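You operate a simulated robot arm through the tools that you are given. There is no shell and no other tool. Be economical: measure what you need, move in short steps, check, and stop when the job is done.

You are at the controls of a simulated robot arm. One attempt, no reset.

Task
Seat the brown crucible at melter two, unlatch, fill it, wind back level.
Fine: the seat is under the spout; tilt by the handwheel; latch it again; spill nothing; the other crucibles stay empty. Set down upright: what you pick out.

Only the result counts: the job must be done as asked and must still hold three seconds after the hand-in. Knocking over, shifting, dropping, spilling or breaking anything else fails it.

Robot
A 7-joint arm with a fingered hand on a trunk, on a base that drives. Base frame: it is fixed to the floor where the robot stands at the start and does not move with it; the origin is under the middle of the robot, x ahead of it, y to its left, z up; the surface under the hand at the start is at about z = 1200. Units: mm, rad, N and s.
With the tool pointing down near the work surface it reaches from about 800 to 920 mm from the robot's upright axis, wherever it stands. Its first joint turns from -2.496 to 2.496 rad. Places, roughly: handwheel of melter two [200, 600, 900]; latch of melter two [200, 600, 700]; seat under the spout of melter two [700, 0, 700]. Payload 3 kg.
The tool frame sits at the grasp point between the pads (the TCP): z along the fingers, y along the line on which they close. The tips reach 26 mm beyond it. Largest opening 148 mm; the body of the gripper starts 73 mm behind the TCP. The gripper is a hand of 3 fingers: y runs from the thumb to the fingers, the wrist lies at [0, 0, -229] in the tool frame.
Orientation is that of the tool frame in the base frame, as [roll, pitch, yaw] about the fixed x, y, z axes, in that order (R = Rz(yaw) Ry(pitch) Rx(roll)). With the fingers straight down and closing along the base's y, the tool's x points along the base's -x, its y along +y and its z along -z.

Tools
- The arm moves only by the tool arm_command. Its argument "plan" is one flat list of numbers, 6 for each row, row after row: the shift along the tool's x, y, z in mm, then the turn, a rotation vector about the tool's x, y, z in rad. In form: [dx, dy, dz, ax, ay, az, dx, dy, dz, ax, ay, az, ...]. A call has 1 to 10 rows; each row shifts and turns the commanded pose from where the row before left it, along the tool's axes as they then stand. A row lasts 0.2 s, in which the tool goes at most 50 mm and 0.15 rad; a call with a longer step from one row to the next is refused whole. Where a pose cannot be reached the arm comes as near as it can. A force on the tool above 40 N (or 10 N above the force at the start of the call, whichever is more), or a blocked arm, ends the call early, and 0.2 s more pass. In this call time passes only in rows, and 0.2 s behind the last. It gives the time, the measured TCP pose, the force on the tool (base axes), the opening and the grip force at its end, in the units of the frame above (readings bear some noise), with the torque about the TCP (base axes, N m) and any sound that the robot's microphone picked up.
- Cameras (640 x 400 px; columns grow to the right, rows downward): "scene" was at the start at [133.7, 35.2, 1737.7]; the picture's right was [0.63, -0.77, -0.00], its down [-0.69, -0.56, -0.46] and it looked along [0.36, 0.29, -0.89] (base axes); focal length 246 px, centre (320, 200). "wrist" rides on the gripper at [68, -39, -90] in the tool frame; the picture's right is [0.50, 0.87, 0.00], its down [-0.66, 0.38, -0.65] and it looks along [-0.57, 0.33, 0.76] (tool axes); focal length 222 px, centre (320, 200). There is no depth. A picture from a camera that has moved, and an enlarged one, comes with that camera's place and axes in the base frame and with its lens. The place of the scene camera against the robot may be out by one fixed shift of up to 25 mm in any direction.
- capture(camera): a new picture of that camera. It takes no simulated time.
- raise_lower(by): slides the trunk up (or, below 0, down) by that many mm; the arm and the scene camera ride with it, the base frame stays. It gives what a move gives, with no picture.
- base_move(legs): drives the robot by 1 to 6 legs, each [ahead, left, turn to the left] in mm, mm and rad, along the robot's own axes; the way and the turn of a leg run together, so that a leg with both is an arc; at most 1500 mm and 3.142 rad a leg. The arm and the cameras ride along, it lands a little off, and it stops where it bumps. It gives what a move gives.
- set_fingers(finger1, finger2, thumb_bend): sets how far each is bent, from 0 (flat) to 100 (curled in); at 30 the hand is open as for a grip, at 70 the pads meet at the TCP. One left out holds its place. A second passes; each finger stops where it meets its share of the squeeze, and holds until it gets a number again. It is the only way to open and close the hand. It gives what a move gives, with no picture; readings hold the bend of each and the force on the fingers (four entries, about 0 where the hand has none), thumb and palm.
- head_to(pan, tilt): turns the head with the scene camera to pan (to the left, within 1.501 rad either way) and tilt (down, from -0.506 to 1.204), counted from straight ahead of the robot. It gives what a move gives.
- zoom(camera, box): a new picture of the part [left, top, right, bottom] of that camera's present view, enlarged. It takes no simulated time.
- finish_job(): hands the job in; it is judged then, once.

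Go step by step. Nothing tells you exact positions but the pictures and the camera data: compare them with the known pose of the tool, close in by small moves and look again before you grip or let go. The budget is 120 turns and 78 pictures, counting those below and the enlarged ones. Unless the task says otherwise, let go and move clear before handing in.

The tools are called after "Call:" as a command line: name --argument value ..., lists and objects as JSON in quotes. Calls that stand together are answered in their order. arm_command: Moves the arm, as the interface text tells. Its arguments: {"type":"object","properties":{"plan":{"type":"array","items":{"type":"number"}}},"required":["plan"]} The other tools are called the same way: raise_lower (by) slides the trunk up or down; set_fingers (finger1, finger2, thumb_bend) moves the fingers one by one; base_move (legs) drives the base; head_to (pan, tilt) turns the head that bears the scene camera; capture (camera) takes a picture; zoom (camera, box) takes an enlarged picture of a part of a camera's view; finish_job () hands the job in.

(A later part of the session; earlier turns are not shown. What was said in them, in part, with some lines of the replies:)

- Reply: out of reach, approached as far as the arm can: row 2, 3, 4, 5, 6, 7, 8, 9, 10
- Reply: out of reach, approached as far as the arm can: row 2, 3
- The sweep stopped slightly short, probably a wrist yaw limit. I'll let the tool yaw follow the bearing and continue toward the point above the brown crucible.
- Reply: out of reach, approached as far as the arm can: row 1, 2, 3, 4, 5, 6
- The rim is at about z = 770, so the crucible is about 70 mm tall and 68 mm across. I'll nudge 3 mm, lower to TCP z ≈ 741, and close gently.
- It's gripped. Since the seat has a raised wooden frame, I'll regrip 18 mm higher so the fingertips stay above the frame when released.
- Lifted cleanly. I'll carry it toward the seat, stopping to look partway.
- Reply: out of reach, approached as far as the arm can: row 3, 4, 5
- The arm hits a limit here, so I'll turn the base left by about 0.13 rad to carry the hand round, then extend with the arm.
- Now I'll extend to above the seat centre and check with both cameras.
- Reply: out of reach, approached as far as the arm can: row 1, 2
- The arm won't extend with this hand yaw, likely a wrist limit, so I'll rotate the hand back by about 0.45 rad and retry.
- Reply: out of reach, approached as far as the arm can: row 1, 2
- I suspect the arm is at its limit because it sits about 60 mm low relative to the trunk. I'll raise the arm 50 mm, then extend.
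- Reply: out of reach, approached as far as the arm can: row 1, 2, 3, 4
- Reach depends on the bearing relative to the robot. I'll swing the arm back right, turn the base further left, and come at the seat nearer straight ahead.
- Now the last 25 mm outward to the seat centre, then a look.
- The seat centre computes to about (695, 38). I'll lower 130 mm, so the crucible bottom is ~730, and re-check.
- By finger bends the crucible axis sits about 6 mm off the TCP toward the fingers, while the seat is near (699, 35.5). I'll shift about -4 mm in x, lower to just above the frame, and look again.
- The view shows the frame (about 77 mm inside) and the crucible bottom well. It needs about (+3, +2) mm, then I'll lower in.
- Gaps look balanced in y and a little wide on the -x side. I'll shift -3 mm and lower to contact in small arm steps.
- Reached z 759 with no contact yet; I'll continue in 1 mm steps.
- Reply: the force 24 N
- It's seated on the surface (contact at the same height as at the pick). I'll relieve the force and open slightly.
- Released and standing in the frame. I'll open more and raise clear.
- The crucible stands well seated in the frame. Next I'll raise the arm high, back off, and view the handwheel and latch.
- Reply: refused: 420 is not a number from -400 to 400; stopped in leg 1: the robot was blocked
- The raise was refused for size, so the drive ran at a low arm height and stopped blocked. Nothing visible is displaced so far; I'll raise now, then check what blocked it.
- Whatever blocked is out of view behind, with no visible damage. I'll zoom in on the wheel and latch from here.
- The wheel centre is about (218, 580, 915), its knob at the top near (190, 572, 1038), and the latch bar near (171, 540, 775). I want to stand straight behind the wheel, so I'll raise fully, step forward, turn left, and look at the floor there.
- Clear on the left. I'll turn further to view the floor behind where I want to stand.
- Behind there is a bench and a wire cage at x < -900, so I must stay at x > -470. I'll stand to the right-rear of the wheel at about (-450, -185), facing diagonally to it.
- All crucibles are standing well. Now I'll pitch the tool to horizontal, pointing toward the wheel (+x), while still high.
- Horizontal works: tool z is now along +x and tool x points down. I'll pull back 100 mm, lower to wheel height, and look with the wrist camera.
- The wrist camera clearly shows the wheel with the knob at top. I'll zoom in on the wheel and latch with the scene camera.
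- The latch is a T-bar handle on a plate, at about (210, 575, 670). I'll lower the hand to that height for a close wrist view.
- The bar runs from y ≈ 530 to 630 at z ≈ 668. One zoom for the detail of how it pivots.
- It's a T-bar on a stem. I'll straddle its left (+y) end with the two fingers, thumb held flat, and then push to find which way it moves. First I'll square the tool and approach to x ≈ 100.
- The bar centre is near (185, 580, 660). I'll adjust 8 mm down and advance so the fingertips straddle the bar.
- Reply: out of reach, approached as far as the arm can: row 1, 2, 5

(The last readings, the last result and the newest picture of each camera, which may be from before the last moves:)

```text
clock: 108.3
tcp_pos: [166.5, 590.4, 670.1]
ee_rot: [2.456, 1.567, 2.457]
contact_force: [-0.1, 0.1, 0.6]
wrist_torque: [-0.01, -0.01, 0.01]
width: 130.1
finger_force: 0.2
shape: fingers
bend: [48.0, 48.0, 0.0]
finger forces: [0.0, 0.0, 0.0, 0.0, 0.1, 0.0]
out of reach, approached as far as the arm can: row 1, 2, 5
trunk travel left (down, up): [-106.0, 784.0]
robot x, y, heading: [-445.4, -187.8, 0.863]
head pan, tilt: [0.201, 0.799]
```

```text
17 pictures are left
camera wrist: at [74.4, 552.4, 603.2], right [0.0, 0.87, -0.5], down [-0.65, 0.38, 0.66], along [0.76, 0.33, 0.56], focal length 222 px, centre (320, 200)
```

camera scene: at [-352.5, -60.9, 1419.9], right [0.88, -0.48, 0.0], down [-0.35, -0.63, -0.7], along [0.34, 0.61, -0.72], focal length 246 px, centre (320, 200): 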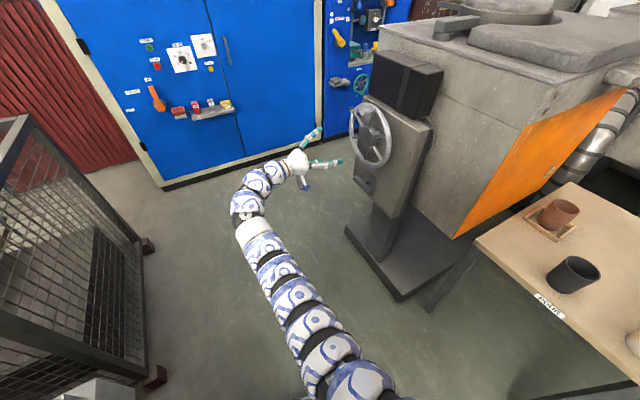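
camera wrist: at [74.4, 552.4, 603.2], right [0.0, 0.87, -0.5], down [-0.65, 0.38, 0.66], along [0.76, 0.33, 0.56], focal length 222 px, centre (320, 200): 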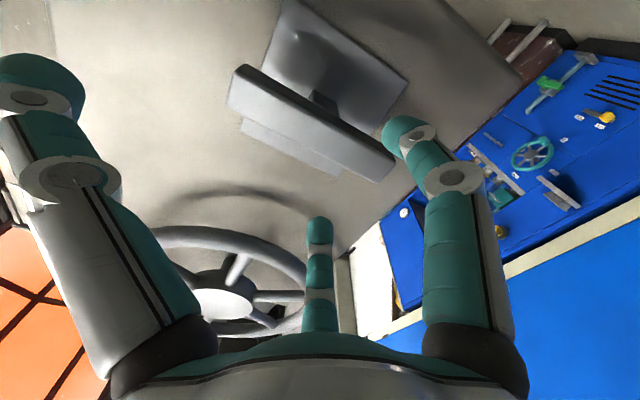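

The arm's reach limit (wrist ≈ 868 mm) is hit. I'll pull back, shift the base 100 mm toward +y, and try again.

Call:
arm_command --plan '[0, 0, -30, 0, 0, 0, 0, 0, -30, 0, 0, 0]'

Call:
base_move --legs '[[84, 53, 0]]'

Call:
arm_command --plan '[0, -25, 0, 0, 0, 0, 0, -25, 0, 0, 0, 0, 4, -25, 0, 0, 0, 0, 4, -12, 0, 0, 0, 0]'

```text
clock: 108.9
tcp_pos: [106.6, 589.6, 671.7]
ee_rot: [2.359, 1.564, 2.358]
contact_force: [0.3, 0.3, -0.4]
wrist_torque: [-0.01, 0.0, 0.0]
width: 130.2
finger_force: 0.2
shape: fingers
bend: [48.0, 48.0, 0.0]
finger forces: [0.0, 0.1, 0.0, 0.0, 0.0, 0.0]
trunk travel left (down, up): [-106.0, 784.0]
robot x, y, heading: [-447.5, -185.0, 0.86]
head pan, tilt: [0.201, 0.799]
```

```text
clock: 110.1
tcp_pos: [119.1, 689.1, 670.4]
ee_rot: [2.417, 1.567, 2.417]
contact_force: [-0.3, 0.5, -0.1]
wrist_torque: [0.0, 0.0, 0.04]
width: 130.1
finger_force: 0.0
shape: fingers
bend: [48.0, 48.0, 0.0]
finger forces: [0.0, 0.0, 0.1, 0.0, 0.0, 0.0]
trunk travel left (down, up): [-106.0, 784.0]
robot x, y, heading: [-432.6, -86.4, 0.868]
head pan, tilt: [0.201, 0.799]
```

```text
clock: 111.1
tcp_pos: [120.8, 602.1, 662.8]
ee_rot: [2.58, 1.568, 2.581]
contact_force: [0.1, 0.8, -0.3]
wrist_torque: [-0.01, -0.01, -0.01]
width: 130.1
finger_force: 0.0
shape: fingers
bend: [48.0, 48.0, 0.0]
finger forces: [0.0, 0.1, 0.1, 0.0, 0.1, 0.1]
trunk travel left (down, up): [-106.0, 784.0]
robot x, y, heading: [-431.5, -86.4, 0.868]
head pan, tilt: [0.201, 0.799]
```

Now I'll advance toward the bar with force watch.

Call:
arm_command --plan '[0, 0, 15, 0, 0, 0, 0, 0, 15, 0, 0, 0, 0, 0, 15, 0, 0, 0, 0, 0, 15, 0, 0, 0, 0, 0, 10, 0, 0, 0]'

Call:
capture --camera "wrist"

```text
clock: 112.3
tcp_pos: [190.4, 602.0, 662.0]
ee_rot: [2.504, 1.566, 2.507]
contact_force: [0.1, 1.1, -0.1]
wrist_torque: [-0.02, 0.04, 0.03]
width: 130.1
finger_force: 0.1
shape: fingers
bend: [48.0, 48.0, 0.0]
finger forces: [0.0, 0.0, 0.1, 0.0, 0.0, 0.0]
trunk travel left (down, up): [-106.0, 784.0]
robot x, y, heading: [-432.1, -85.2, 0.862]
head pan, tilt: [0.201, 0.799]
```

```text
16 pictures are left
camera wrist: at [99.7, 563.4, 594.6], right [0.0, 0.87, -0.5], down [-0.65, 0.38, 0.66], along [0.76, 0.33, 0.56], focal length 222 px, centre (320, 200)
```

wrist: 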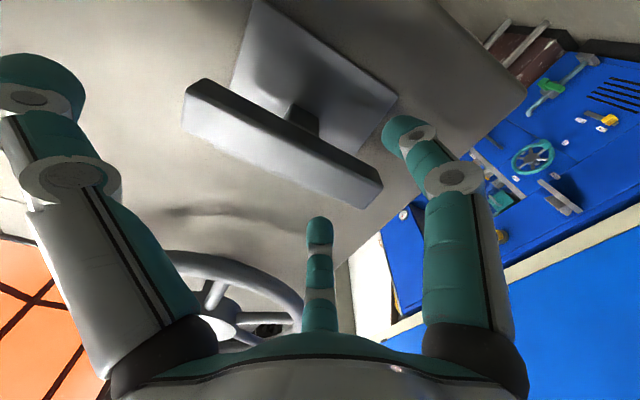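

The bar end lies between the two fingers, but the tips barely reach it. I'll advance another 22 mm, then test by moving down 25 mm.

Call:
arm_command --plan '[0, 0, 8, 0, 0, 0, 0, 0, 8, 0, 0, 0, 0, 0, 8, 0, 0, 0]'

Call:
arm_command --plan '[8, 0, 0, 0, 0, 0, 8, 0, 0, 0, 0, 0, 8, 0, 0, 0, 0, 0, 8, 0, 0, 0, 0, 0, 8, 0, 0, 0, 0, 0]'

```text
clock: 113.1
tcp_pos: [214.3, 601.3, 663.1]
ee_rot: [2.448, 1.567, 2.449]
contact_force: [-0.5, -0.5, 0.8]
wrist_torque: [0.0, -0.01, -0.01]
width: 129.9
finger_force: 0.0
shape: fingers
bend: [48.0, 48.0, 0.0]
finger forces: [0.0, 0.1, 0.0, 0.0, 0.0, 0.1]
trunk travel left (down, up): [-106.0, 784.0]
robot x, y, heading: [-431.3, -86.6, 0.868]
head pan, tilt: [0.201, 0.799]
```

```text
clock: 114.3
tcp_pos: [215.0, 602.4, 622.7]
ee_rot: [2.221, 1.567, 2.218]
contact_force: [0.2, -0.6, 3.4]
wrist_torque: [0.08, 0.02, 0.0]
width: 130.2
finger_force: 1.1
shape: fingers
bend: [48.0, 46.0, 0.0]
finger forces: [0.1, 3.8, 0.0, 0.0, 0.0, 0.0]
trunk travel left (down, up): [-106.0, 784.0]
robot x, y, heading: [-429.3, -91.3, 0.868]
head pan, tilt: [0.201, 0.799]
```

The upper finger is now pressing the bar with about 3.5 N. I'll look at whether it has turned.

Call:
capture --camera "wrist"

```text
15 pictures are left
camera wrist: at [123.4, 563.1, 555.5], right [0.0, 0.87, -0.5], down [-0.65, 0.38, 0.66], along [0.76, 0.33, 0.57], focal length 222 px, centre (320, 200)
```

wrist: 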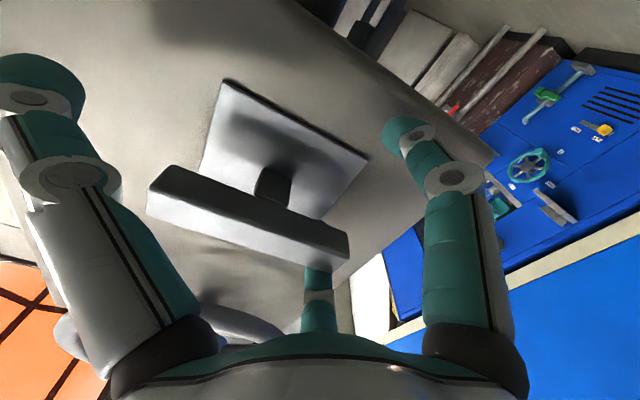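

The bar has begun rotating, with its +y end going down. I'll follow the arc around the stem.

Call:
arm_command --plan '[8, 0, 0, 0, 0, 0, 8, 0, 0, 0, 0, 0, 7, -2, 0, 0, 0, 0, 8, -5, 0, 0, 0, 0, 8, -7, 0, 0, 0, 0, 5, -8, 0, 0, 0, 0, 3, -8, 0, 0, 0, 0]'

Call:
capture --camera "wrist"

```text
clock: 115.3
tcp_pos: [212.2, 595.6, 599.9]
ee_rot: [0.971, 1.558, 0.973]
contact_force: [-2.2, 3.4, 29.6]
wrist_torque: [0.73, 0.19, 0.04]
width: 129.8
finger_force: 14.2
shape: fingers
bend: [48.0, 29.0, 0.0]
finger forces: [0.0, 28.7, 0.0, 0.1, 0.0, 0.0]
trunk travel left (down, up): [-106.0, 784.0]
robot x, y, heading: [-433.0, -91.6, 0.865]
head pan, tilt: [0.201, 0.799]
stopped in row 5: the force on the tool passed its limit at 43 N (the readings are from after the stop); the commanded pose is now the measured one
```

```text
14 pictures are left
camera wrist: at [122.2, 557.5, 531.2], right [0.0, 0.87, -0.49], down [-0.66, 0.37, 0.65], along [0.75, 0.32, 0.57], focal length 222 px, centre (320, 200)
```

wrist: 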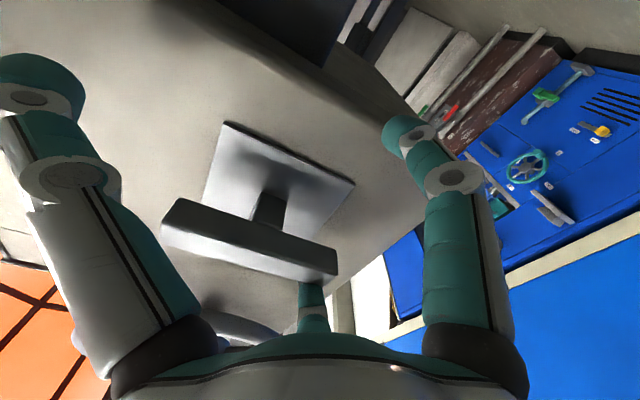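

That direction is blocked; the bar stayed horizontal. I'll back off and try lifting instead.

Call:
arm_command --plan '[-12, 2, 0, 0, 0, 0, -15, 2, 0, 0, 0, 0, -15, 2, 0, 0, 0, 0, -15, 0, 0, 0, 0, 0, -10, 0, 0, 0, 0, 0]'

Call:
arm_command --plan '[-8, 0, 0, 0, 0, 0, -8, 0, 0, 0, 0, 0, -6, 0, 0, 0, 0, 0, -6, 0, 0, 0, 0, 0, -6, 0, 0, 0, 0, 0, -6, 0, 0, 0, 0, 0]'

```text
clock: 116.5
tcp_pos: [213.1, 601.6, 662.0]
ee_rot: [1.492, 1.566, 1.497]
contact_force: [0.4, -0.8, -0.2]
wrist_torque: [0.02, -0.03, 0.0]
width: 130.0
finger_force: 0.1
shape: fingers
bend: [48.0, 48.0, 0.0]
finger forces: [0.0, 0.0, 0.0, 0.0, 0.1, 0.0]
trunk travel left (down, up): [-106.0, 784.0]
robot x, y, heading: [-435.2, -86.0, 0.863]
head pan, tilt: [0.201, 0.799]
```

```text
clock: 117.9
tcp_pos: [213.7, 601.6, 700.6]
ee_rot: [1.401, 1.567, 1.405]
contact_force: [-0.1, 1.4, -2.8]
wrist_torque: [-0.02, -0.05, -0.02]
width: 133.3
finger_force: 1.8
shape: fingers
bend: [45.0, 48.0, 0.0]
finger forces: [3.7, 0.0, 0.1, 0.1, 0.1, 0.1]
trunk travel left (down, up): [-106.0, 784.0]
robot x, y, heading: [-435.5, -89.2, 0.871]
head pan, tilt: [0.201, 0.799]
```

Finger 1 has touched the bar from below; I'll continue up and see whether it yields.

Call:
arm_command --plan '[-6, 0, 0, 0, 0, 0, -6, 0, 0, 0, 0, 0, -6, 0, 0, 0, 0, 0, -6, -1, 0, 0, 0, 0]'

Call:
capture --camera "wrist"

```text
clock: 118.9
tcp_pos: [212.4, 600.6, 725.8]
ee_rot: [1.424, 1.566, 1.427]
contact_force: [0.4, 0.3, -4.1]
wrist_torque: [-0.06, -0.04, 0.01]
width: 132.6
finger_force: 1.3
shape: fingers
bend: [45.0, 48.0, 0.0]
finger forces: [2.7, 0.0, 0.0, 0.1, 0.0, 0.0]
trunk travel left (down, up): [-106.0, 784.0]
robot x, y, heading: [-434.6, -90.0, 0.862]
head pan, tilt: [0.201, 0.799]
```

```text
13 pictures are left
camera wrist: at [122.6, 561.9, 657.3], right [0.0, 0.87, -0.5], down [-0.66, 0.37, 0.66], along [0.76, 0.33, 0.57], focal length 222 px, centre (320, 200)
```

wrist: 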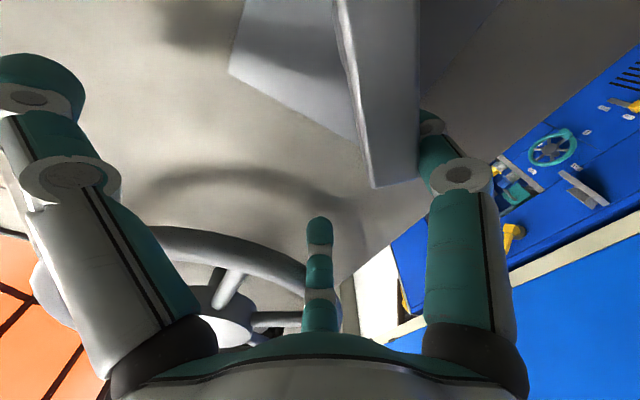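

It yields: lifting the +y end rotates the bar (about 50° so far). I'll curl finger 2 to stay clear of the wheel rim and finish the quarter turn.

Call:
set_fingers --finger2 60

Call:
arm_command --plan '[-5, -6, 0, 0, 0, 0, -5, -6, 0, 0, 0, 0, -4, -7, 0, 0, 0, 0, -4, -7, 0, 0, 0, 0, -1, -6, 0, 0, 0, 0]'

Call:
capture --camera "wrist"

```text
clock: 119.9
tcp_pos: [212.9, 600.0, 724.6]
ee_rot: [1.393, 1.565, 1.396]
contact_force: [0.0, -0.2, -2.4]
wrist_torque: [0.0, 0.0, -0.04]
width: 131.2
finger_force: 0.7
shape: fingers
bend: [47.0, 60.0, 0.0]
finger forces: [1.0, 0.1, 0.0, 0.1, 0.0, 0.1]
trunk travel left (down, up): [-106.0, 784.0]
robot x, y, heading: [-436.3, -86.5, 0.867]
head pan, tilt: [0.201, 0.799]
```

```text
clock: 121.1
tcp_pos: [211.0, 570.0, 742.4]
ee_rot: [1.721, 1.568, 1.727]
contact_force: [-4.8, 14.2, -8.4]
wrist_torque: [-0.36, -0.25, -0.04]
width: 135.0
finger_force: 8.9
shape: fingers
bend: [47.0, 62.0, 0.0]
finger forces: [4.7, 13.8, 0.0, 0.0, 0.1, 0.0]
trunk travel left (down, up): [-106.0, 784.0]
robot x, y, heading: [-432.8, -90.5, 0.871]
head pan, tilt: [0.201, 0.799]
```

```text
12 pictures are left
camera wrist: at [121.9, 531.1, 674.1], right [0.0, 0.87, -0.5], down [-0.66, 0.37, 0.66], along [0.76, 0.33, 0.57], focal length 222 px, centre (320, 200)
```

wrist: 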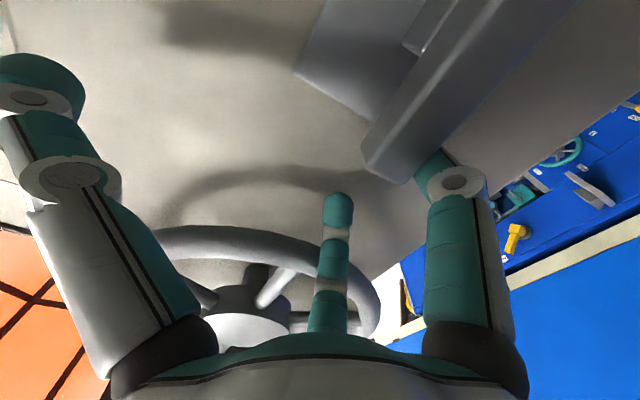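

The bar is now vertical and at its stop, so the latch is open. I'll relieve, retract, and raise to the wheel knob.

Call:
arm_command --plan '[0, 10, 0, 0, 0, 0, 0, 6, -20, 0, 0, 0, 0, 0, -40, 0, 0, 0, 0, 0, -40, 0, 0, 0, 0, 0, -20, 0, 0, 0]'

Call:
raise_lower --by 260

Call:
set_fingers --finger1 38 --finger2 38 --thumb_bend 38

Call:
arm_command --plan '[-16, 0, 0, 0, 0, 0, -16, 0, 0, 0, 0, 0]'

Call:
capture --camera "wrist"

```text
clock: 122.3
tcp_pos: [95.6, 585.3, 743.2]
ee_rot: [1.197, 1.564, 1.199]
contact_force: [0.6, 0.1, 0.2]
wrist_torque: [-0.02, 0.0, -0.01]
width: 130.2
finger_force: 0.1
shape: fingers
bend: [48.0, 60.0, 0.0]
finger forces: [0.0, 0.0, 0.0, 0.1, 0.0, 0.1]
trunk travel left (down, up): [-106.0, 784.0]
robot x, y, heading: [-435.4, -87.8, 0.87]
head pan, tilt: [0.201, 0.799]
```

```text
clock: 125.0
tcp_pos: [93.2, 585.8, 1003.6]
ee_rot: [1.389, 1.565, 1.391]
contact_force: [0.4, 0.0, 0.0]
wrist_torque: [-0.01, 0.01, 0.01]
width: 130.3
finger_force: 0.1
shape: fingers
bend: [48.0, 60.0, 0.0]
finger forces: [0.1, 0.0, 0.0, 0.0, 0.0, 0.0]
trunk travel left (down, up): [-366.0, 524.0]
robot x, y, heading: [-430.0, -89.0, 0.866]
head pan, tilt: [0.201, 0.799]
```

```text
clock: 126.0
tcp_pos: [95.4, 584.7, 1003.7]
ee_rot: [1.377, 1.566, 1.38]
contact_force: [0.9, 0.1, -0.2]
wrist_torque: [-0.01, 0.01, 0.0]
width: 101.4
finger_force: 0.1
shape: fingers
bend: [38.0, 38.0, 38.0]
finger forces: [0.0, 0.0, 0.0, 0.0, 0.0, 0.0]
trunk travel left (down, up): [-366.0, 524.0]
robot x, y, heading: [-432.8, -85.9, 0.861]
head pan, tilt: [0.201, 0.799]
```

```text
clock: 126.6
tcp_pos: [94.5, 583.5, 1035.6]
ee_rot: [1.52, 1.567, 1.522]
contact_force: [-0.2, 0.2, -0.6]
wrist_torque: [-0.02, 0.01, 0.02]
width: 101.5
finger_force: 0.1
shape: fingers
bend: [38.0, 38.0, 38.0]
finger forces: [0.1, 0.0, 0.0, 0.1, 0.0, 0.0]
trunk travel left (down, up): [-366.0, 524.0]
robot x, y, heading: [-430.4, -86.4, 0.865]
head pan, tilt: [0.201, 0.799]
```

```text
11 pictures are left
camera wrist: at [3.1, 545.6, 967.5], right [0.0, 0.87, -0.5], down [-0.66, 0.37, 0.66], along [0.76, 0.33, 0.57], focal length 222 px, centre (320, 200)
```

wrist: 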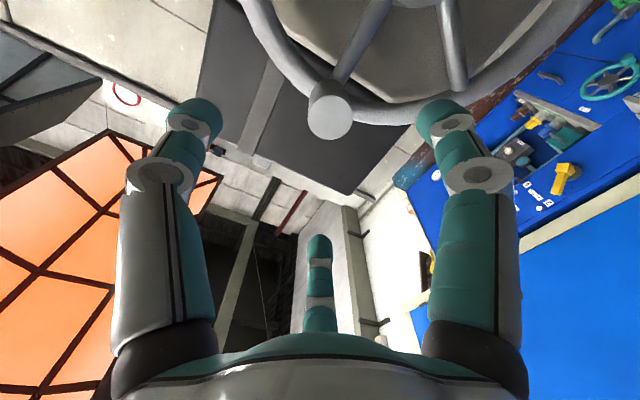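

The knob tip shows about 7 mm to the left of my axis. I'll correct it and advance around the knob with force watch.

Call:
arm_command --plan '[3, 6, 15, 0, 0, 0, 0, 0, 20, 0, 0, 0, 0, 0, 20, 0, 0, 0, 0, 0, 15, 0, 0, 0, 0, 0, 8, 0, 0, 0, 0, 0, 6, 0, 0, 0]'

Call:
capture --camera "wrist"

```text
clock: 128.0
tcp_pos: [177.2, 591.3, 1032.4]
ee_rot: [1.442, 1.567, 1.445]
contact_force: [0.0, 1.1, 0.8]
wrist_torque: [0.0, -0.01, 0.03]
width: 101.6
finger_force: 0.1
shape: fingers
bend: [38.0, 38.0, 38.0]
finger forces: [0.0, 0.0, 0.0, 0.1, 0.1, 0.1]
trunk travel left (down, up): [-366.0, 524.0]
robot x, y, heading: [-437.9, -88.4, 0.866]
head pan, tilt: [0.201, 0.799]
```

```text
10 pictures are left
camera wrist: at [87.3, 552.0, 964.6], right [0.0, 0.87, -0.5], down [-0.66, 0.37, 0.66], along [0.76, 0.33, 0.57], focal length 222 px, centre (320, 200)
```

wrist: 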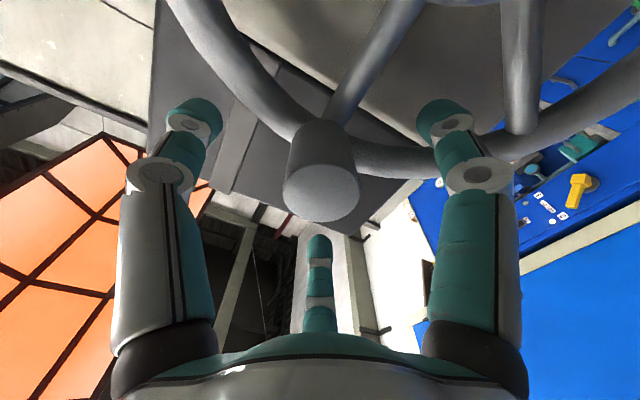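

The knob tip sits right at the TCP. I'll advance 10 mm, close to a loose cage, and try winding the knob toward -y.

Call:
arm_command --plan '[0, 0, 10, 0, 0, 0]'

Call:
set_fingers --finger1 54 --finger2 54 --thumb_bend 54

Call:
arm_command --plan '[1, -15, 0, 0, 0, 0, 2.7, -14.4, 0, 0, 0, 0, 10.9, -27.7, 0, 0, 0, 0]'

```text
clock: 128.4
tcp_pos: [187.2, 590.6, 1033.7]
ee_rot: [1.327, 1.565, 1.328]
contact_force: [-0.4, 0.0, 0.9]
wrist_torque: [-0.02, 0.0, -0.02]
width: 101.4
finger_force: 0.0
shape: fingers
bend: [38.0, 38.0, 38.0]
finger forces: [0.0, 0.0, 0.0, 0.1, 0.0, 0.0]
trunk travel left (down, up): [-366.0, 524.0]
robot x, y, heading: [-433.5, -91.7, 0.864]
head pan, tilt: [0.201, 0.799]
```

```text
clock: 129.4
tcp_pos: [187.4, 591.4, 1031.4]
ee_rot: [1.538, 1.568, 1.541]
contact_force: [-1.9, 2.3, -9.5]
wrist_torque: [-0.12, 0.22, 0.08]
width: 62.2
finger_force: 4.1
shape: fingers
bend: [46.0, 54.0, 54.0]
finger forces: [7.1, 0.0, 0.0, 0.0, 0.0, 0.0]
trunk travel left (down, up): [-366.0, 524.0]
robot x, y, heading: [-433.4, -90.0, 0.864]
head pan, tilt: [0.201, 0.799]
```

```text
clock: 130.2
tcp_pos: [188.3, 532.3, 1018.4]
ee_rot: [1.306, 1.565, 1.309]
contact_force: [0.4, 0.0, -0.4]
wrist_torque: [-0.01, -0.02, -0.02]
width: 50.0
finger_force: 0.3
shape: fingers
bend: [53.0, 54.0, 54.0]
finger forces: [0.3, 0.0, 0.0, 0.0, 0.0, 0.1]
trunk travel left (down, up): [-366.0, 524.0]
robot x, y, heading: [-431.7, -85.9, 0.865]
head pan, tilt: [0.201, 0.799]
```

It moved freely. I'll check that the knob is following.

Call:
capture --camera "wrist"

```text
9 pictures are left
camera wrist: at [97.3, 494.7, 950.0], right [0.0, 0.87, -0.5], down [-0.66, 0.37, 0.66], along [0.76, 0.33, 0.57], focal length 222 px, centre (320, 200)
```

wrist: 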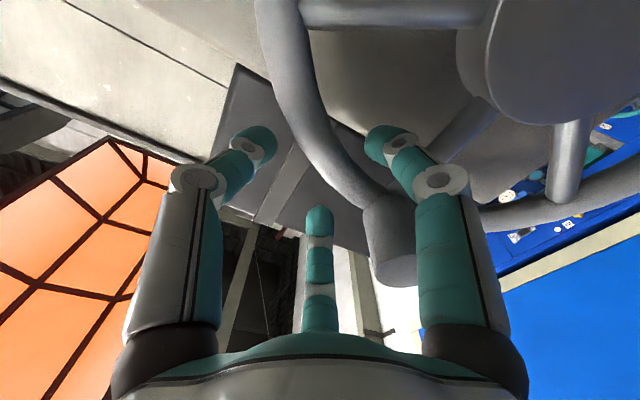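

The knob slipped out between two fingers; the wheel didn't move. I'll retract, realign at about (596, 1034), and take a snug grip slightly shallower.

Call:
arm_command --plan '[0, 0, -30, 0, 0, 0, 0, 0, -30, 0, 0, 0]'

Call:
set_fingers --finger1 40 --finger2 40 --thumb_bend 40

Call:
arm_command --plan '[-8, 30, 0, 0, 0, 0, -8, 32, 0, 0, 0, 0, 0, 0, 20, 0, 0, 0, 0, 0, 20, 0, 0, 0, 0, 0, 12, 0, 0, 0]'

Call:
set_fingers --finger1 66 --finger2 66 --thumb_bend 66

Call:
capture --camera "wrist"

```text
clock: 130.8
tcp_pos: [127.1, 533.5, 1017.2]
ee_rot: [1.562, 1.566, 1.563]
contact_force: [-0.4, -0.6, 0.6]
wrist_torque: [0.01, 0.0, -0.03]
width: 49.4
finger_force: 0.0
shape: fingers
bend: [54.0, 54.0, 54.0]
finger forces: [0.0, 0.0, 0.0, 0.0, 0.0, 0.1]
trunk travel left (down, up): [-366.0, 524.0]
robot x, y, heading: [-432.8, -86.8, 0.869]
head pan, tilt: [0.201, 0.799]
```

```text
clock: 131.8
tcp_pos: [127.7, 533.3, 1017.0]
ee_rot: [1.42, 1.566, 1.422]
contact_force: [-0.1, -0.6, -0.6]
wrist_torque: [-0.02, -0.05, -0.02]
width: 94.4
finger_force: 0.0
shape: fingers
bend: [40.0, 40.0, 40.0]
finger forces: [0.0, 0.1, 0.0, 0.1, 0.0, 0.0]
trunk travel left (down, up): [-366.0, 524.0]
robot x, y, heading: [-432.5, -88.0, 0.865]
head pan, tilt: [0.201, 0.799]
```

```text
clock: 133.0
tcp_pos: [179.5, 594.8, 1035.6]
ee_rot: [1.459, 1.564, 1.464]
contact_force: [-1.1, -0.8, -0.7]
wrist_torque: [-0.06, 0.12, 0.04]
width: 95.4
finger_force: 0.5
shape: fingers
bend: [39.0, 40.0, 40.0]
finger forces: [1.8, 0.0, 0.0, 0.0, 0.0, 0.1]
trunk travel left (down, up): [-366.0, 524.0]
robot x, y, heading: [-432.0, -88.1, 0.865]
head pan, tilt: [0.201, 0.799]
```

```text
clock: 134.0
tcp_pos: [178.8, 595.9, 1033.8]
ee_rot: [1.458, 1.566, 1.462]
contact_force: [0.0, -2.7, -5.3]
wrist_torque: [-0.26, 0.25, 0.08]
width: 58.3
finger_force: 5.6
shape: fingers
bend: [42.0, 66.0, 63.0]
finger forces: [7.4, 0.0, 0.1, 0.0, 4.7, 0.1]
trunk travel left (down, up): [-366.0, 524.0]
robot x, y, heading: [-433.0, -89.1, 0.866]
head pan, tilt: [0.201, 0.799]
```

```text
8 pictures are left
camera wrist: at [89.1, 557.0, 966.8], right [0.0, 0.87, -0.5], down [-0.66, 0.37, 0.66], along [0.76, 0.33, 0.57], focal length 222 px, centre (320, 200)
```

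wrist: 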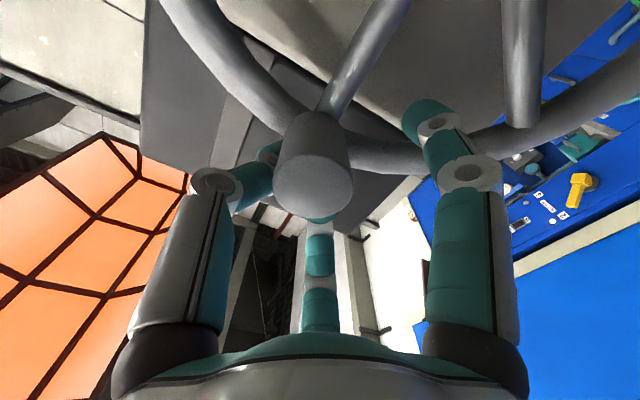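

Finger 1 is caught on the rim's inside, so I'm too deep. I'll open, back off 13 mm, and grip the knob's end.

Call:
set_fingers --finger1 40 --finger2 40 --thumb_bend 40

Call:
arm_command --plan '[0, -2, -13, 0, 0, 0]'

Call:
set_fingers --finger1 66 --finger2 66 --thumb_bend 66

```text
clock: 135.0
tcp_pos: [179.0, 595.8, 1035.3]
ee_rot: [1.402, 1.565, 1.404]
contact_force: [0.2, -2.3, -1.3]
wrist_torque: [-0.08, 0.03, -0.01]
width: 93.7
finger_force: 0.4
shape: fingers
bend: [40.0, 40.0, 40.0]
finger forces: [1.2, 0.1, 0.1, 0.1, 0.1, 0.1]
trunk travel left (down, up): [-366.0, 524.0]
robot x, y, heading: [-432.5, -89.3, 0.864]
head pan, tilt: [0.201, 0.799]
```

```text
clock: 135.4
tcp_pos: [166.9, 592.5, 1034.6]
ee_rot: [1.36, 1.567, 1.361]
contact_force: [-0.9, -0.5, -0.1]
wrist_torque: [0.02, 0.02, -0.02]
width: 95.2
finger_force: 0.1
shape: fingers
bend: [40.0, 40.0, 40.0]
finger forces: [0.0, 0.0, 0.1, 0.1, 0.0, 0.0]
trunk travel left (down, up): [-366.0, 524.0]
robot x, y, heading: [-433.2, -87.9, 0.87]
head pan, tilt: [0.201, 0.799]
```

```text
clock: 136.4
tcp_pos: [165.1, 594.0, 1033.9]
ee_rot: [1.353, 1.565, 1.357]
contact_force: [-11.1, -2.6, -5.5]
wrist_torque: [-0.26, 0.69, 0.17]
width: 41.4
finger_force: 8.2
shape: fingers
bend: [50.0, 66.0, 63.0]
finger forces: [13.4, 0.0, 0.0, 0.0, 4.1, 0.1]
trunk travel left (down, up): [-366.0, 524.0]
robot x, y, heading: [-433.9, -90.3, 0.867]
head pan, tilt: [0.201, 0.799]
```

The contacts suggest the knob is about 17 mm lower and 5 mm further +y. I'll open, correct, and grip again.

Call:
set_fingers --finger1 40 --finger2 40 --thumb_bend 40

Call:
arm_command --plan '[16, 5, 0, 0, 0, 0]'

Call:
set_fingers --finger1 66 --finger2 66 --thumb_bend 66

```text
clock: 137.4
tcp_pos: [166.4, 592.6, 1034.5]
ee_rot: [1.381, 1.566, 1.382]
contact_force: [0.7, -0.1, 0.4]
wrist_torque: [-0.03, 0.0, 0.0]
width: 94.7
finger_force: 0.0
shape: fingers
bend: [40.0, 40.0, 40.0]
finger forces: [0.0, 0.0, 0.0, 0.1, 0.0, 0.1]
trunk travel left (down, up): [-366.0, 524.0]
robot x, y, heading: [-432.9, -86.1, 0.862]
head pan, tilt: [0.201, 0.799]
```

```text
clock: 137.8
tcp_pos: [166.7, 599.4, 1018.9]
ee_rot: [1.512, 1.568, 1.515]
contact_force: [0.1, -0.5, 0.5]
wrist_torque: [0.0, 0.02, 0.01]
width: 94.8
finger_force: 0.1
shape: fingers
bend: [40.0, 40.0, 40.0]
finger forces: [0.0, 0.0, 0.0, 0.1, 0.0, 0.0]
trunk travel left (down, up): [-366.0, 524.0]
robot x, y, heading: [-436.6, -89.0, 0.869]
head pan, tilt: [0.201, 0.799]
```

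```text
clock: 138.8
tcp_pos: [167.7, 597.4, 1019.6]
ee_rot: [1.451, 1.564, 1.452]
contact_force: [-4.7, -17.5, -7.0]
wrist_torque: [-0.12, 0.27, -0.48]
width: 36.2
finger_force: 11.7
shape: fingers
bend: [60.0, 66.0, 57.0]
finger forces: [6.4, 0.1, 0.0, 0.0, 16.6, 0.0]
trunk travel left (down, up): [-366.0, 524.0]
robot x, y, heading: [-437.9, -87.8, 0.864]
head pan, tilt: [0.201, 0.799]
```

Finger 2 still doesn't touch. I'll look once more.

Call:
capture --camera "wrist"

```text
7 pictures are left
camera wrist: at [76.9, 558.7, 950.8], right [0.0, 0.87, -0.5], down [-0.65, 0.37, 0.66], along [0.76, 0.32, 0.57], focal length 222 px, centre (320, 200)
```

wrist: 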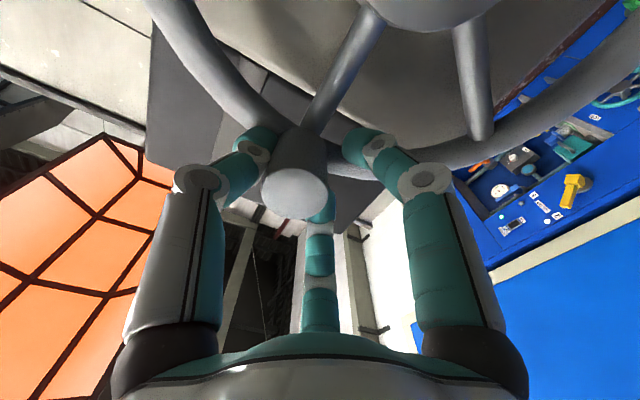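

The knob is thinner (~31 mm) and longer than I assumed. I'll shift 9 mm toward -y, back off 12 mm so finger 1 clears the rim, and grip again.

Call:
set_fingers --finger1 42 --finger2 42 --thumb_bend 42

Call:
arm_command --plan '[0, -9, -13, 0, 0, 0]'

Call:
set_fingers --finger1 68 --finger2 68 --thumb_bend 68

```text
clock: 139.8
tcp_pos: [169.2, 598.6, 1018.8]
ee_rot: [1.409, 1.566, 1.41]
contact_force: [-0.3, 0.2, -0.8]
wrist_torque: [-0.02, 0.01, 0.02]
width: 88.0
finger_force: 0.1
shape: fingers
bend: [42.0, 42.0, 42.0]
finger forces: [0.0, 0.0, 0.0, 0.0, 0.0, 0.0]
trunk travel left (down, up): [-366.0, 524.0]
robot x, y, heading: [-432.8, -88.8, 0.866]
head pan, tilt: [0.201, 0.799]
```

```text
clock: 140.2
tcp_pos: [154.7, 589.5, 1018.4]
ee_rot: [1.252, 1.565, 1.253]
contact_force: [0.4, -0.1, -0.3]
wrist_torque: [0.01, 0.0, 0.03]
width: 88.3
finger_force: 0.1
shape: fingers
bend: [42.0, 42.0, 42.0]
finger forces: [0.0, 0.1, 0.0, 0.1, 0.1, 0.0]
trunk travel left (down, up): [-366.0, 524.0]
robot x, y, heading: [-432.1, -84.6, 0.866]
head pan, tilt: [0.201, 0.799]
```

```text
clock: 141.2
tcp_pos: [155.1, 588.8, 1019.1]
ee_rot: [1.402, 1.565, 1.403]
contact_force: [-0.4, -9.8, -1.5]
wrist_torque: [-0.03, 0.01, -0.28]
width: 26.4
finger_force: 9.0
shape: fingers
bend: [63.0, 66.0, 61.0]
finger forces: [3.9, 1.4, 0.0, 0.0, 13.1, 0.1]
trunk travel left (down, up): [-366.0, 524.0]
robot x, y, heading: [-435.0, -88.5, 0.868]
head pan, tilt: [0.201, 0.799]
```

All three fingers hold the knob now. I'll try winding toward -y along the circle (centre about (585, 900), R ≈ 119).

Call:
arm_command --plan '[0.5, -8, 0, 0, 0, 0, 0.5, -9, 0, 0, 0, 0, 1, -10, 0, 0, 0, 0]'

```text
clock: 142.0
tcp_pos: [153.9, 562.0, 1014.6]
ee_rot: [1.598, 1.565, 1.603]
contact_force: [-2.5, 6.4, -0.7]
wrist_torque: [0.14, -0.01, 0.13]
width: 25.8
finger_force: 9.0
shape: fingers
bend: [62.0, 63.0, 65.0]
finger forces: [6.9, 5.6, 0.0, 0.0, 5.5, 0.0]
trunk travel left (down, up): [-366.0, 524.0]
robot x, y, heading: [-435.6, -87.8, 0.868]
head pan, tilt: [0.201, 0.799]
```

The knob follows with moderate force. Continuing along the arc.

Call:
arm_command --plan '[4, -14.5, 0, 0, 0, 0, 4.3, -13.8, 0, 0, 0, 0, 7.5, -12.7, 0, 0, 0, 0, 8.5, -12, 0, 0, 0, 0, 10.5, -10.5, 0, 0, 0, 0, 11.2, -9.5, 0, 0, 0, 0]'

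```text
clock: 143.4
tcp_pos: [154.1, 487.7, 969.6]
ee_rot: [1.51, 1.565, 1.51]
contact_force: [-6.0, -1.1, 4.1]
wrist_torque: [0.14, -0.2, 0.01]
width: 20.7
finger_force: 9.8
shape: fingers
bend: [63.0, 61.0, 66.0]
finger forces: [5.2, 9.0, 0.0, 0.0, 5.3, 0.0]
trunk travel left (down, up): [-366.0, 524.0]
robot x, y, heading: [-434.6, -86.5, 0.871]
head pan, tilt: [0.201, 0.799]
```

Good, the force is low and it follows. Continuing to about half a turn.

Call:
arm_command --plan '[26.1, -14.1, 0, 0, 0, 0, 28.8, -7.2, 0, 0, 0, 0, 29.6, 0.1, 0, 0, 0, 0, 28.7, 7.4, 0, 0, 0, 0, 26, 14.4, 0, 0, 0, 0, 21.7, 20.3, 0, 0, 0, 0]'

```text
clock: 144.4
tcp_pos: [158.2, 469.4, 851.1]
ee_rot: [2.363, 1.568, 2.35]
contact_force: [-13.0, -25.6, -14.8]
wrist_torque: [0.86, -0.11, -0.62]
width: 3.9
finger_force: 31.9
shape: fingers
bend: [68.0, 62.0, 69.0]
finger forces: [0.0, 32.0, 0.0, 0.0, 31.9, 0.0]
trunk travel left (down, up): [-366.0, 524.0]
robot x, y, heading: [-431.5, -93.4, 0.865]
head pan, tilt: [0.201, 0.799]
stopped in row 5: the force on the tool passed its limit at 48 N (the readings are from after the stop); the commanded pose is now the measured one
```

Something jammed: finger 2 and the thumb show high force. I need to look.

Call:
capture --camera "wrist"

```text
6 pictures are left
camera wrist: at [65.8, 431.9, 784.1], right [0.01, 0.87, -0.5], down [-0.65, 0.38, 0.66], along [0.76, 0.32, 0.56], focal length 222 px, centre (320, 200)
```

wrist: 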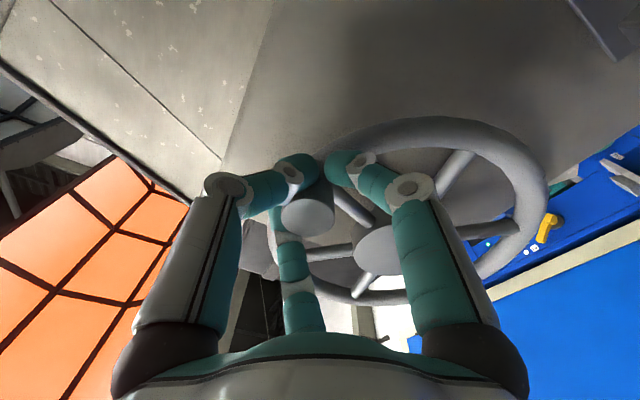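

The wheel has turned about 110° and the knob is still held; my circle was slightly off. A refit gives centre ≈ (587, 892), R ≈ 127. I'll relax outward 5 mm and re-close evenly.

Call:
arm_command --plan '[2, -5, 0, 0, 0, 0]'

Call:
set_fingers --finger1 66 --finger2 66 --thumb_bend 66

```text
clock: 144.8
tcp_pos: [157.0, 467.0, 852.5]
ee_rot: [1.464, 1.567, 1.457]
contact_force: [-4.3, -9.3, -2.3]
wrist_torque: [0.36, -0.15, -0.25]
width: 3.2
finger_force: 15.9
shape: fingers
bend: [68.0, 61.0, 69.0]
finger forces: [0.0, 18.4, 0.0, 0.0, 13.2, 0.0]
trunk travel left (down, up): [-366.0, 524.0]
robot x, y, heading: [-432.0, -90.3, 0.864]
head pan, tilt: [0.201, 0.799]
```

```text
clock: 145.8
tcp_pos: [156.8, 466.5, 852.0]
ee_rot: [1.653, 1.566, 1.646]
contact_force: [-2.3, -6.4, 4.0]
wrist_torque: [0.12, -0.11, -0.12]
width: 11.8
finger_force: 4.7
shape: fingers
bend: [65.0, 64.0, 66.0]
finger forces: [0.8, 7.5, 0.0, 0.1, 0.5, 0.0]
trunk travel left (down, up): [-366.0, 524.0]
robot x, y, heading: [-436.3, -88.7, 0.866]
head pan, tilt: [0.201, 0.799]
```

Balanced now. Continuing a short arc to verify.

Call:
arm_command --plan '[13, 5.5, 0, 0, 0, 0, 13, 7, 0, 0, 0, 0, 11.5, 8.3, 0, 0, 0, 0, 10.5, 9, 0, 0, 0, 0]'

```text
clock: 146.6
tcp_pos: [159.8, 478.6, 826.2]
ee_rot: [0.87, 1.553, 0.849]
contact_force: [-8.7, -23.2, 17.3]
wrist_torque: [0.53, -0.49, -0.38]
width: 11.3
finger_force: 14.1
shape: fingers
bend: [66.0, 63.0, 66.0]
finger forces: [0.0, 28.2, 0.0, 0.0, 0.1, 0.1]
trunk travel left (down, up): [-366.0, 524.0]
robot x, y, heading: [-431.2, -90.9, 0.858]
head pan, tilt: [0.201, 0.799]
stopped in row 3: the force on the tool passed its limit at 47 N (the readings are from after the stop); the commanded pose is now the measured one
```

The resistance is now tangential, about 29 N, so the wheel may be at a stop. I'll check the melter with the scene camera.

Call:
head_to --pan -0.2 --tilt 0.65

Call:
capture --camera "scene"

```text
clock: 147.5
tcp_pos: [159.3, 478.6, 825.6]
ee_rot: [0.932, 1.557, 0.915]
contact_force: [-7.5, -33.3, 22.9]
wrist_torque: [0.9, -0.56, -0.55]
width: 11.0
finger_force: 19.8
shape: fingers
bend: [66.0, 62.0, 66.0]
finger forces: [0.0, 39.8, 0.0, 0.1, 0.0, 0.0]
trunk travel left (down, up): [-366.0, 524.0]
robot x, y, heading: [-434.6, -87.5, 0.864]
head pan, tilt: [-0.201, 0.649]
```

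```text
5 pictures are left
camera scene: at [-310.9, 15.4, 1463.0], right [0.62, -0.79, 0.0], down [-0.48, -0.37, -0.8], along [0.63, 0.49, -0.6], focal length 246 px, centre (320, 200)
```

scene: 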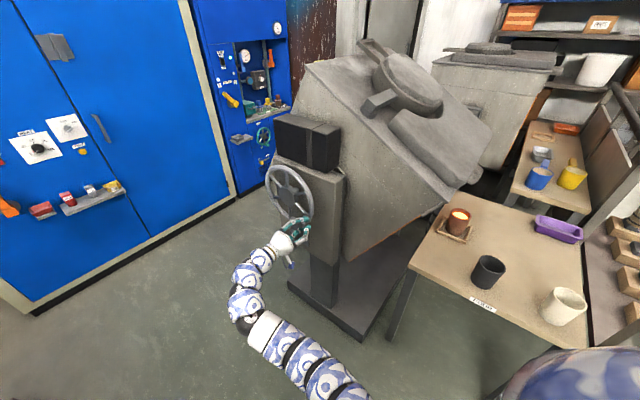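

The melter is tilted and the brown crucible glows with metal. I'll zoom once to judge the level; no time passes.

Call:
zoom --camera "scene" --box '[410, 180, 510, 260]'

```text
5.00 times, centred on (460, 220) of scene
camera zoom: at [-310.9, 15.4, 1463.0], right [0.62, -0.79, 0.0], down [-0.48, -0.37, -0.8], along [0.63, 0.49, -0.6], focal length 1229 px, centre (-380, 100)
```

zoom: 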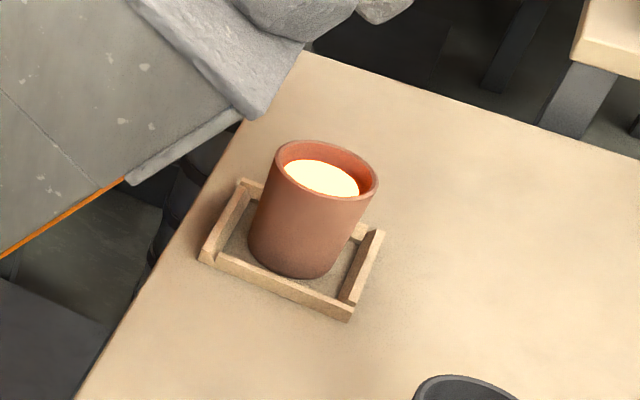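

It's filled to about 80%, the stream has stopped, and nothing is spilled. Now I'll wind back along the arc.

Call:
arm_command --plan '[-14.5, -7.5, 0, 0, 0, 0, -14.5, -5.5, 0, 0, 0, 0, -15.6, -3.5, 0, 0, 0, 0, -15.6, -2, 0, 0, 0, 0]'

```text
clock: 148.5
tcp_pos: [160.5, 462.3, 884.1]
ee_rot: [0.797, 1.559, 0.781]
contact_force: [-5.8, -4.2, -2.5]
wrist_torque: [-0.1, 0.13, -0.05]
width: 17.2
finger_force: 5.8
shape: fingers
bend: [61.0, 64.0, 66.0]
finger forces: [7.3, 3.0, 0.1, 0.1, 1.1, 0.1]
trunk travel left (down, up): [-366.0, 524.0]
robot x, y, heading: [-433.7, -91.1, 0.856]
head pan, tilt: [-0.201, 0.649]
```

Following well. Continuing upward.

Call:
arm_command --plan '[-15.8, 0.5, -0.5, 0, 0, 0, -15.8, 1.8, -0.5, 0, 0, 0, -15.2, 4.2, -0.5, 0, 0, 0, -14.8, 6, -0.5, 0, 0, 0, -13.8, 7.8, -0.5, 0, 0, 0, -12.8, 9.4, -0.5, 0, 0, 0]'

```text
clock: 149.9
tcp_pos: [151.8, 494.8, 972.8]
ee_rot: [1.0, 1.559, 0.994]
contact_force: [3.9, -5.0, 5.7]
wrist_torque: [-0.05, -0.1, -0.13]
width: 21.1
finger_force: 4.9
shape: fingers
bend: [63.0, 62.0, 62.0]
finger forces: [1.7, 3.4, 0.0, 0.0, 4.9, 0.1]
trunk travel left (down, up): [-366.0, 524.0]
robot x, y, heading: [-432.7, -89.5, 0.858]
head pan, tilt: [-0.201, 0.649]
```

Nearly back. Continuing to the top, with a slight push in to keep depth.

Call:
arm_command --plan '[-11.2, 10.6, 1, 0, 0, 0, -10.8, 11.4, 1, 0, 0, 0, -8, 13.5, 1, 0, 0, 0, -7, 14.5, 0, 0, 0, 0, -4.4, 15, 0, 0, 0, 0, -3.4, 15.6, 0, 0, 0, 0]'

Call:
arm_command --plan '[-0.5, 7, 0, 0, 0, 0, 0, 6, 0, 0, 0, 0]'

```text
clock: 151.3
tcp_pos: [159.3, 573.2, 1015.6]
ee_rot: [1.025, 1.562, 1.012]
contact_force: [1.6, 0.0, 5.5]
wrist_torque: [-0.15, -0.14, 0.07]
width: 25.1
finger_force: 6.5
shape: fingers
bend: [63.0, 64.0, 62.0]
finger forces: [3.4, 2.6, 0.0, 0.1, 6.9, 0.0]
trunk travel left (down, up): [-366.0, 524.0]
robot x, y, heading: [-433.2, -89.4, 0.859]
head pan, tilt: [-0.201, 0.649]
```

```text
clock: 151.9
tcp_pos: [160.2, 584.3, 1017.3]
ee_rot: [0.891, 1.561, 0.875]
contact_force: [-2.1, -5.6, 8.4]
wrist_torque: [-0.27, -0.19, -0.18]
width: 25.1
finger_force: 7.3
shape: fingers
bend: [63.0, 65.0, 61.0]
finger forces: [2.7, 1.5, 0.0, 0.1, 10.7, 0.0]
trunk travel left (down, up): [-366.0, 524.0]
robot x, y, heading: [-436.4, -88.8, 0.863]
head pan, tilt: [-0.201, 0.649]
```

I'll press a little further to make sure it's against the level stop.

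Call:
arm_command --plan '[0, 4, 0, 0, 0, 0, 0, 4, 0, 0, 0, 0, 0, 3, 0, 0, 0, 0]'

Call:
capture --camera "scene"

```text
clock: 152.7
tcp_pos: [159.7, 595.9, 1017.4]
ee_rot: [1.014, 1.559, 1.0]
contact_force: [-7.2, -16.9, 5.2]
wrist_torque: [-0.2, -0.13, -0.62]
width: 28.5
finger_force: 8.6
shape: fingers
bend: [66.0, 66.0, 59.0]
finger forces: [0.1, 0.0, 0.1, 0.1, 17.4, 0.1]
trunk travel left (down, up): [-366.0, 524.0]
robot x, y, heading: [-432.0, -88.9, 0.862]
head pan, tilt: [-0.201, 0.649]
```

```text
3 pictures are left
camera scene: at [-310.0, 17.5, 1462.7], right [0.61, -0.79, 0.0], down [-0.48, -0.37, -0.8], along [0.63, 0.49, -0.6], focal length 246 px, centre (320, 200)
```

scene: 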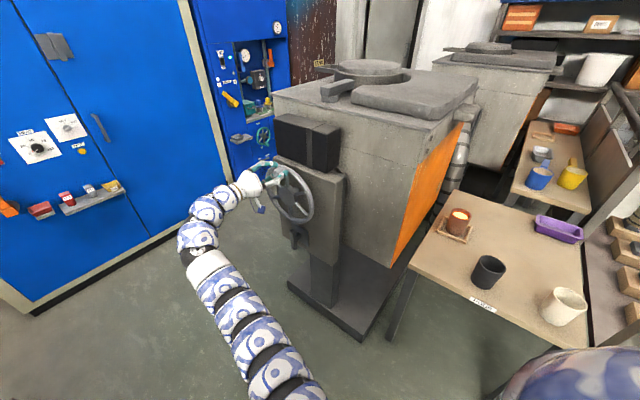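

The melter is level at its stop and all crucibles are unchanged. I'll release the knob, retract, and go down to re-latch with the closed fingers as a poker.

Call:
set_fingers --finger1 40 --finger2 40 --thumb_bend 40

Call:
arm_command --plan '[0, -8, -20, 0, 0, 0, 0, 0, -35, 0, 0, 0, 0, -20, -25, 0, 0, 0, 0, -37, 0, 0, 0, 0]'

Call:
set_fingers --finger1 70 --finger2 70 --thumb_bend 70

Call:
raise_lower --by -315

```text
clock: 153.7
tcp_pos: [159.9, 596.6, 1016.7]
ee_rot: [0.958, 1.56, 0.943]
contact_force: [0.8, 0.4, 0.1]
wrist_torque: [0.0, 0.0, -0.02]
width: 94.6
finger_force: 0.0
shape: fingers
bend: [40.0, 40.0, 40.0]
finger forces: [0.1, 0.0, 0.0, 0.0, 0.1, 0.0]
trunk travel left (down, up): [-366.0, 524.0]
robot x, y, heading: [-432.5, -86.8, 0.865]
head pan, tilt: [-0.201, 0.649]
```

```text
clock: 154.7
tcp_pos: [78.7, 532.2, 1016.5]
ee_rot: [0.942, 1.559, 0.924]
contact_force: [-0.8, -0.7, -0.5]
wrist_torque: [0.03, 0.0, 0.0]
width: 95.0
finger_force: 0.0
shape: fingers
bend: [40.0, 40.0, 40.0]
finger forces: [0.0, 0.0, 0.1, 0.0, 0.0, 0.0]
trunk travel left (down, up): [-366.0, 524.0]
robot x, y, heading: [-434.5, -89.8, 0.86]
head pan, tilt: [-0.201, 0.649]
```

```text
clock: 155.7
tcp_pos: [78.1, 531.2, 1015.9]
ee_rot: [0.944, 1.562, 0.929]
contact_force: [-0.3, 0.4, -0.1]
wrist_torque: [-0.02, 0.01, -0.03]
width: 0.3
finger_force: 0.0
shape: fingers
bend: [69.0, 69.0, 70.0]
finger forces: [0.0, 0.0, 0.0, 0.1, 0.0, 0.0]
trunk travel left (down, up): [-366.0, 524.0]
robot x, y, heading: [-434.5, -87.5, 0.866]
head pan, tilt: [-0.201, 0.649]
```

```text
clock: 158.8
tcp_pos: [77.4, 532.1, 701.5]
ee_rot: [0.939, 1.562, 0.922]
contact_force: [0.0, 0.1, 1.1]
wrist_torque: [-0.01, 0.01, 0.02]
width: 0.1
finger_force: 0.0
shape: fingers
bend: [69.0, 69.0, 70.0]
finger forces: [0.0, 0.1, 0.0, 0.0, 0.0, 0.0]
trunk travel left (down, up): [-51.0, 839.0]
robot x, y, heading: [-432.7, -87.8, 0.862]
head pan, tilt: [-0.201, 0.649]
```

Now I'll advance on the -y side of the vertical bar's top end.

Call:
arm_command --plan '[0, -3, 35, 0, 0, 0, 0, 0, 35, 0, 0, 0, 0, 0, 30, 0, 0, 0, 0, 0, 20, 0, 0, 0, 0, 0, 14, 0, 0, 0]'

Call:
capture --camera "wrist"

```text
clock: 160.0
tcp_pos: [212.4, 527.3, 699.7]
ee_rot: [0.964, 1.562, 0.948]
contact_force: [-0.5, 0.6, -0.1]
wrist_torque: [-0.01, 0.02, -0.01]
width: 0.3
finger_force: 0.0
shape: fingers
bend: [69.0, 69.0, 70.0]
finger forces: [0.1, 0.0, 0.1, 0.0, 0.0, 0.0]
trunk travel left (down, up): [-51.0, 839.0]
robot x, y, heading: [-436.6, -89.1, 0.86]
head pan, tilt: [-0.201, 0.649]
```

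```text
2 pictures are left
camera wrist: at [121.3, 490.6, 632.2], right [0.02, 0.87, -0.49], down [-0.65, 0.38, 0.65], along [0.76, 0.31, 0.57], focal length 222 px, centre (320, 200)
```

wrist: 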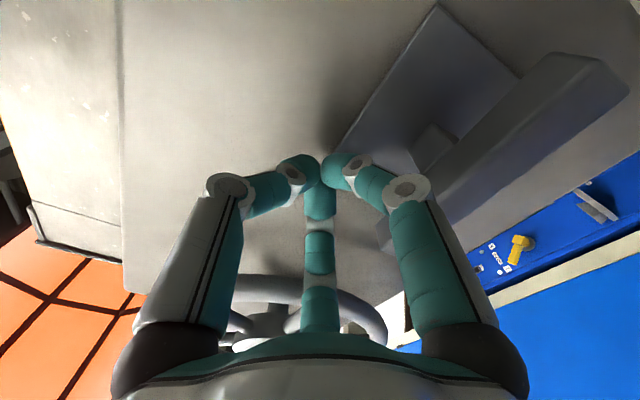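

The bar is vertical, centred near (588, 652). I'll push its top end toward +y and down along its arc.

Call:
arm_command --plan '[5, 18, 0, 0, 0, 0, 4, 17, 0, 0, 0, 0, -6, 14.5, 0, 0, 0, 0, -1, 15.5, 0, 0, 0, 0, 4.3, 15.4, 0, 0, 0, 0]'

Call:
arm_command --plan '[9.7, 12.6, 0, 0, 0, 0, 6, 5, 0, 0, 0, 0, 7, 4, 0, 0, 0, 0]'

```text
clock: 161.2
tcp_pos: [212.0, 607.4, 698.3]
ee_rot: [0.946, 1.558, 0.931]
contact_force: [-9.7, -4.8, 15.8]
wrist_torque: [0.08, 0.51, 0.21]
width: 0.2
finger_force: 9.1
shape: fingers
bend: [70.0, 67.0, 69.0]
finger forces: [18.5, 0.1, 0.1, 0.1, 0.0, 0.0]
trunk travel left (down, up): [-51.0, 839.0]
robot x, y, heading: [-434.0, -89.2, 0.861]
head pan, tilt: [-0.201, 0.649]
```

```text
clock: 162.0
tcp_pos: [213.1, 630.2, 673.7]
ee_rot: [0.875, 1.56, 0.861]
contact_force: [-8.7, -2.5, 11.7]
wrist_torque: [-0.03, 0.23, 0.07]
width: 18.9
finger_force: 7.1
shape: fingers
bend: [72.0, 69.0, 70.0]
finger forces: [13.2, 0.1, 0.0, 0.0, 1.0, 0.1]
trunk travel left (down, up): [-51.0, 839.0]
robot x, y, heading: [-432.2, -89.5, 0.865]
head pan, tilt: [-0.201, 0.649]
```

It moves with ~12 N. I'll keep pressing down to the horizontal stop.

Call:
arm_command --plan '[6, 0, 0, 0, 0, 0, 6, -1, 0, 0, 0, 0, 6, -1, 0, 0, 0, 0, 5, -1, 0, 0, 0, 0]'

Call:
capture --camera "wrist"

```text
clock: 162.6
tcp_pos: [212.4, 630.1, 671.8]
ee_rot: [0.793, 1.548, 0.78]
contact_force: [-5.6, -0.5, 22.4]
wrist_torque: [-0.33, 0.2, 0.12]
width: 19.2
finger_force: 12.3
shape: fingers
bend: [72.0, 70.0, 70.0]
finger forces: [12.2, 0.0, 0.0, 0.0, 13.4, 0.0]
trunk travel left (down, up): [-51.0, 839.0]
robot x, y, heading: [-432.7, -88.9, 0.867]
head pan, tilt: [-0.201, 0.649]
stopped in row 2: the force on the tool passed its limit at 45 N (the readings are from after the stop); the commanded pose is now the measured one
```

```text
1 pictures are left
camera wrist: at [121.7, 593.2, 603.0], right [0.02, 0.87, -0.49], down [-0.66, 0.38, 0.65], along [0.75, 0.31, 0.58], focal length 222 px, centre (320, 200)
```

wrist: 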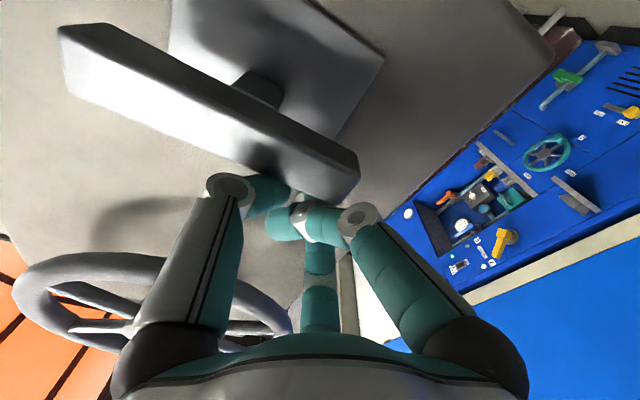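

The bar is horizontal again and against its stop, so it's latched. I'll lift off, retract, and take a final look.

Call:
arm_command --plan '[-8, 0, 0, 0, 0, 0, -8, 3, 0, 0, 0, 0, 0, 0, -30, 0, 0, 0, 0, 0, -40, 0, 0, 0, 0, 0, -40, 0, 0, 0, 0, 0, -30, 0, 0, 0]'

Call:
capture --camera "scene"

```text
clock: 164.0
tcp_pos: [74.1, 634.0, 681.7]
ee_rot: [0.84, 1.556, 0.823]
contact_force: [0.3, 0.5, -0.4]
wrist_torque: [0.0, 0.0, -0.01]
width: 0.2
finger_force: 0.0
shape: fingers
bend: [70.0, 69.0, 70.0]
finger forces: [0.0, 0.0, 0.0, 0.1, 0.1, 0.0]
trunk travel left (down, up): [-51.0, 839.0]
robot x, y, heading: [-432.9, -91.7, 0.865]
head pan, tilt: [-0.201, 0.649]
```

```text
0 pictures are left
camera scene: at [-308.6, 19.5, 1147.4], right [0.61, -0.79, 0.0], down [-0.48, -0.37, -0.8], along [0.63, 0.49, -0.6], focal length 246 px, centre (320, 200)
```

scene: 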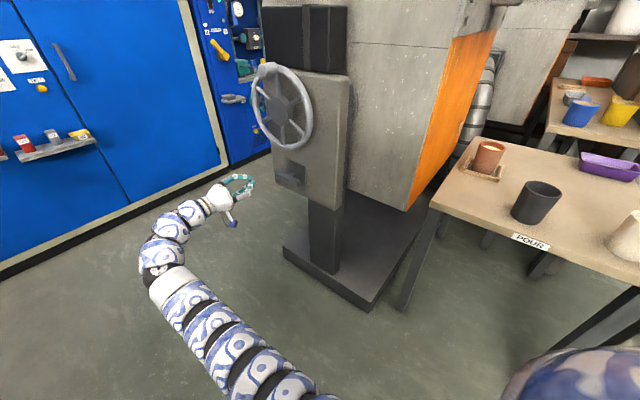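

The melter is level, the latch bar is horizontal, the brown crucible is filled and seated, and the black and cream ones are still standing where they were. The hand is clear, so I'm handing in.

Call:
finish_job

```text
The job is handed in.
```

I seated the brown crucible under melter two's spout, unlatched the melter, and wound it over until the crucible was about 80% full. I then wound it back level and turned the latch bar back to its stop. I saw no spill and poured nothing into the other crucibles.

While backing away at mid-job the base was stopped by something behind it, probably the bench there. In later pictures nothing looked moved, but I had no clear view of that side.
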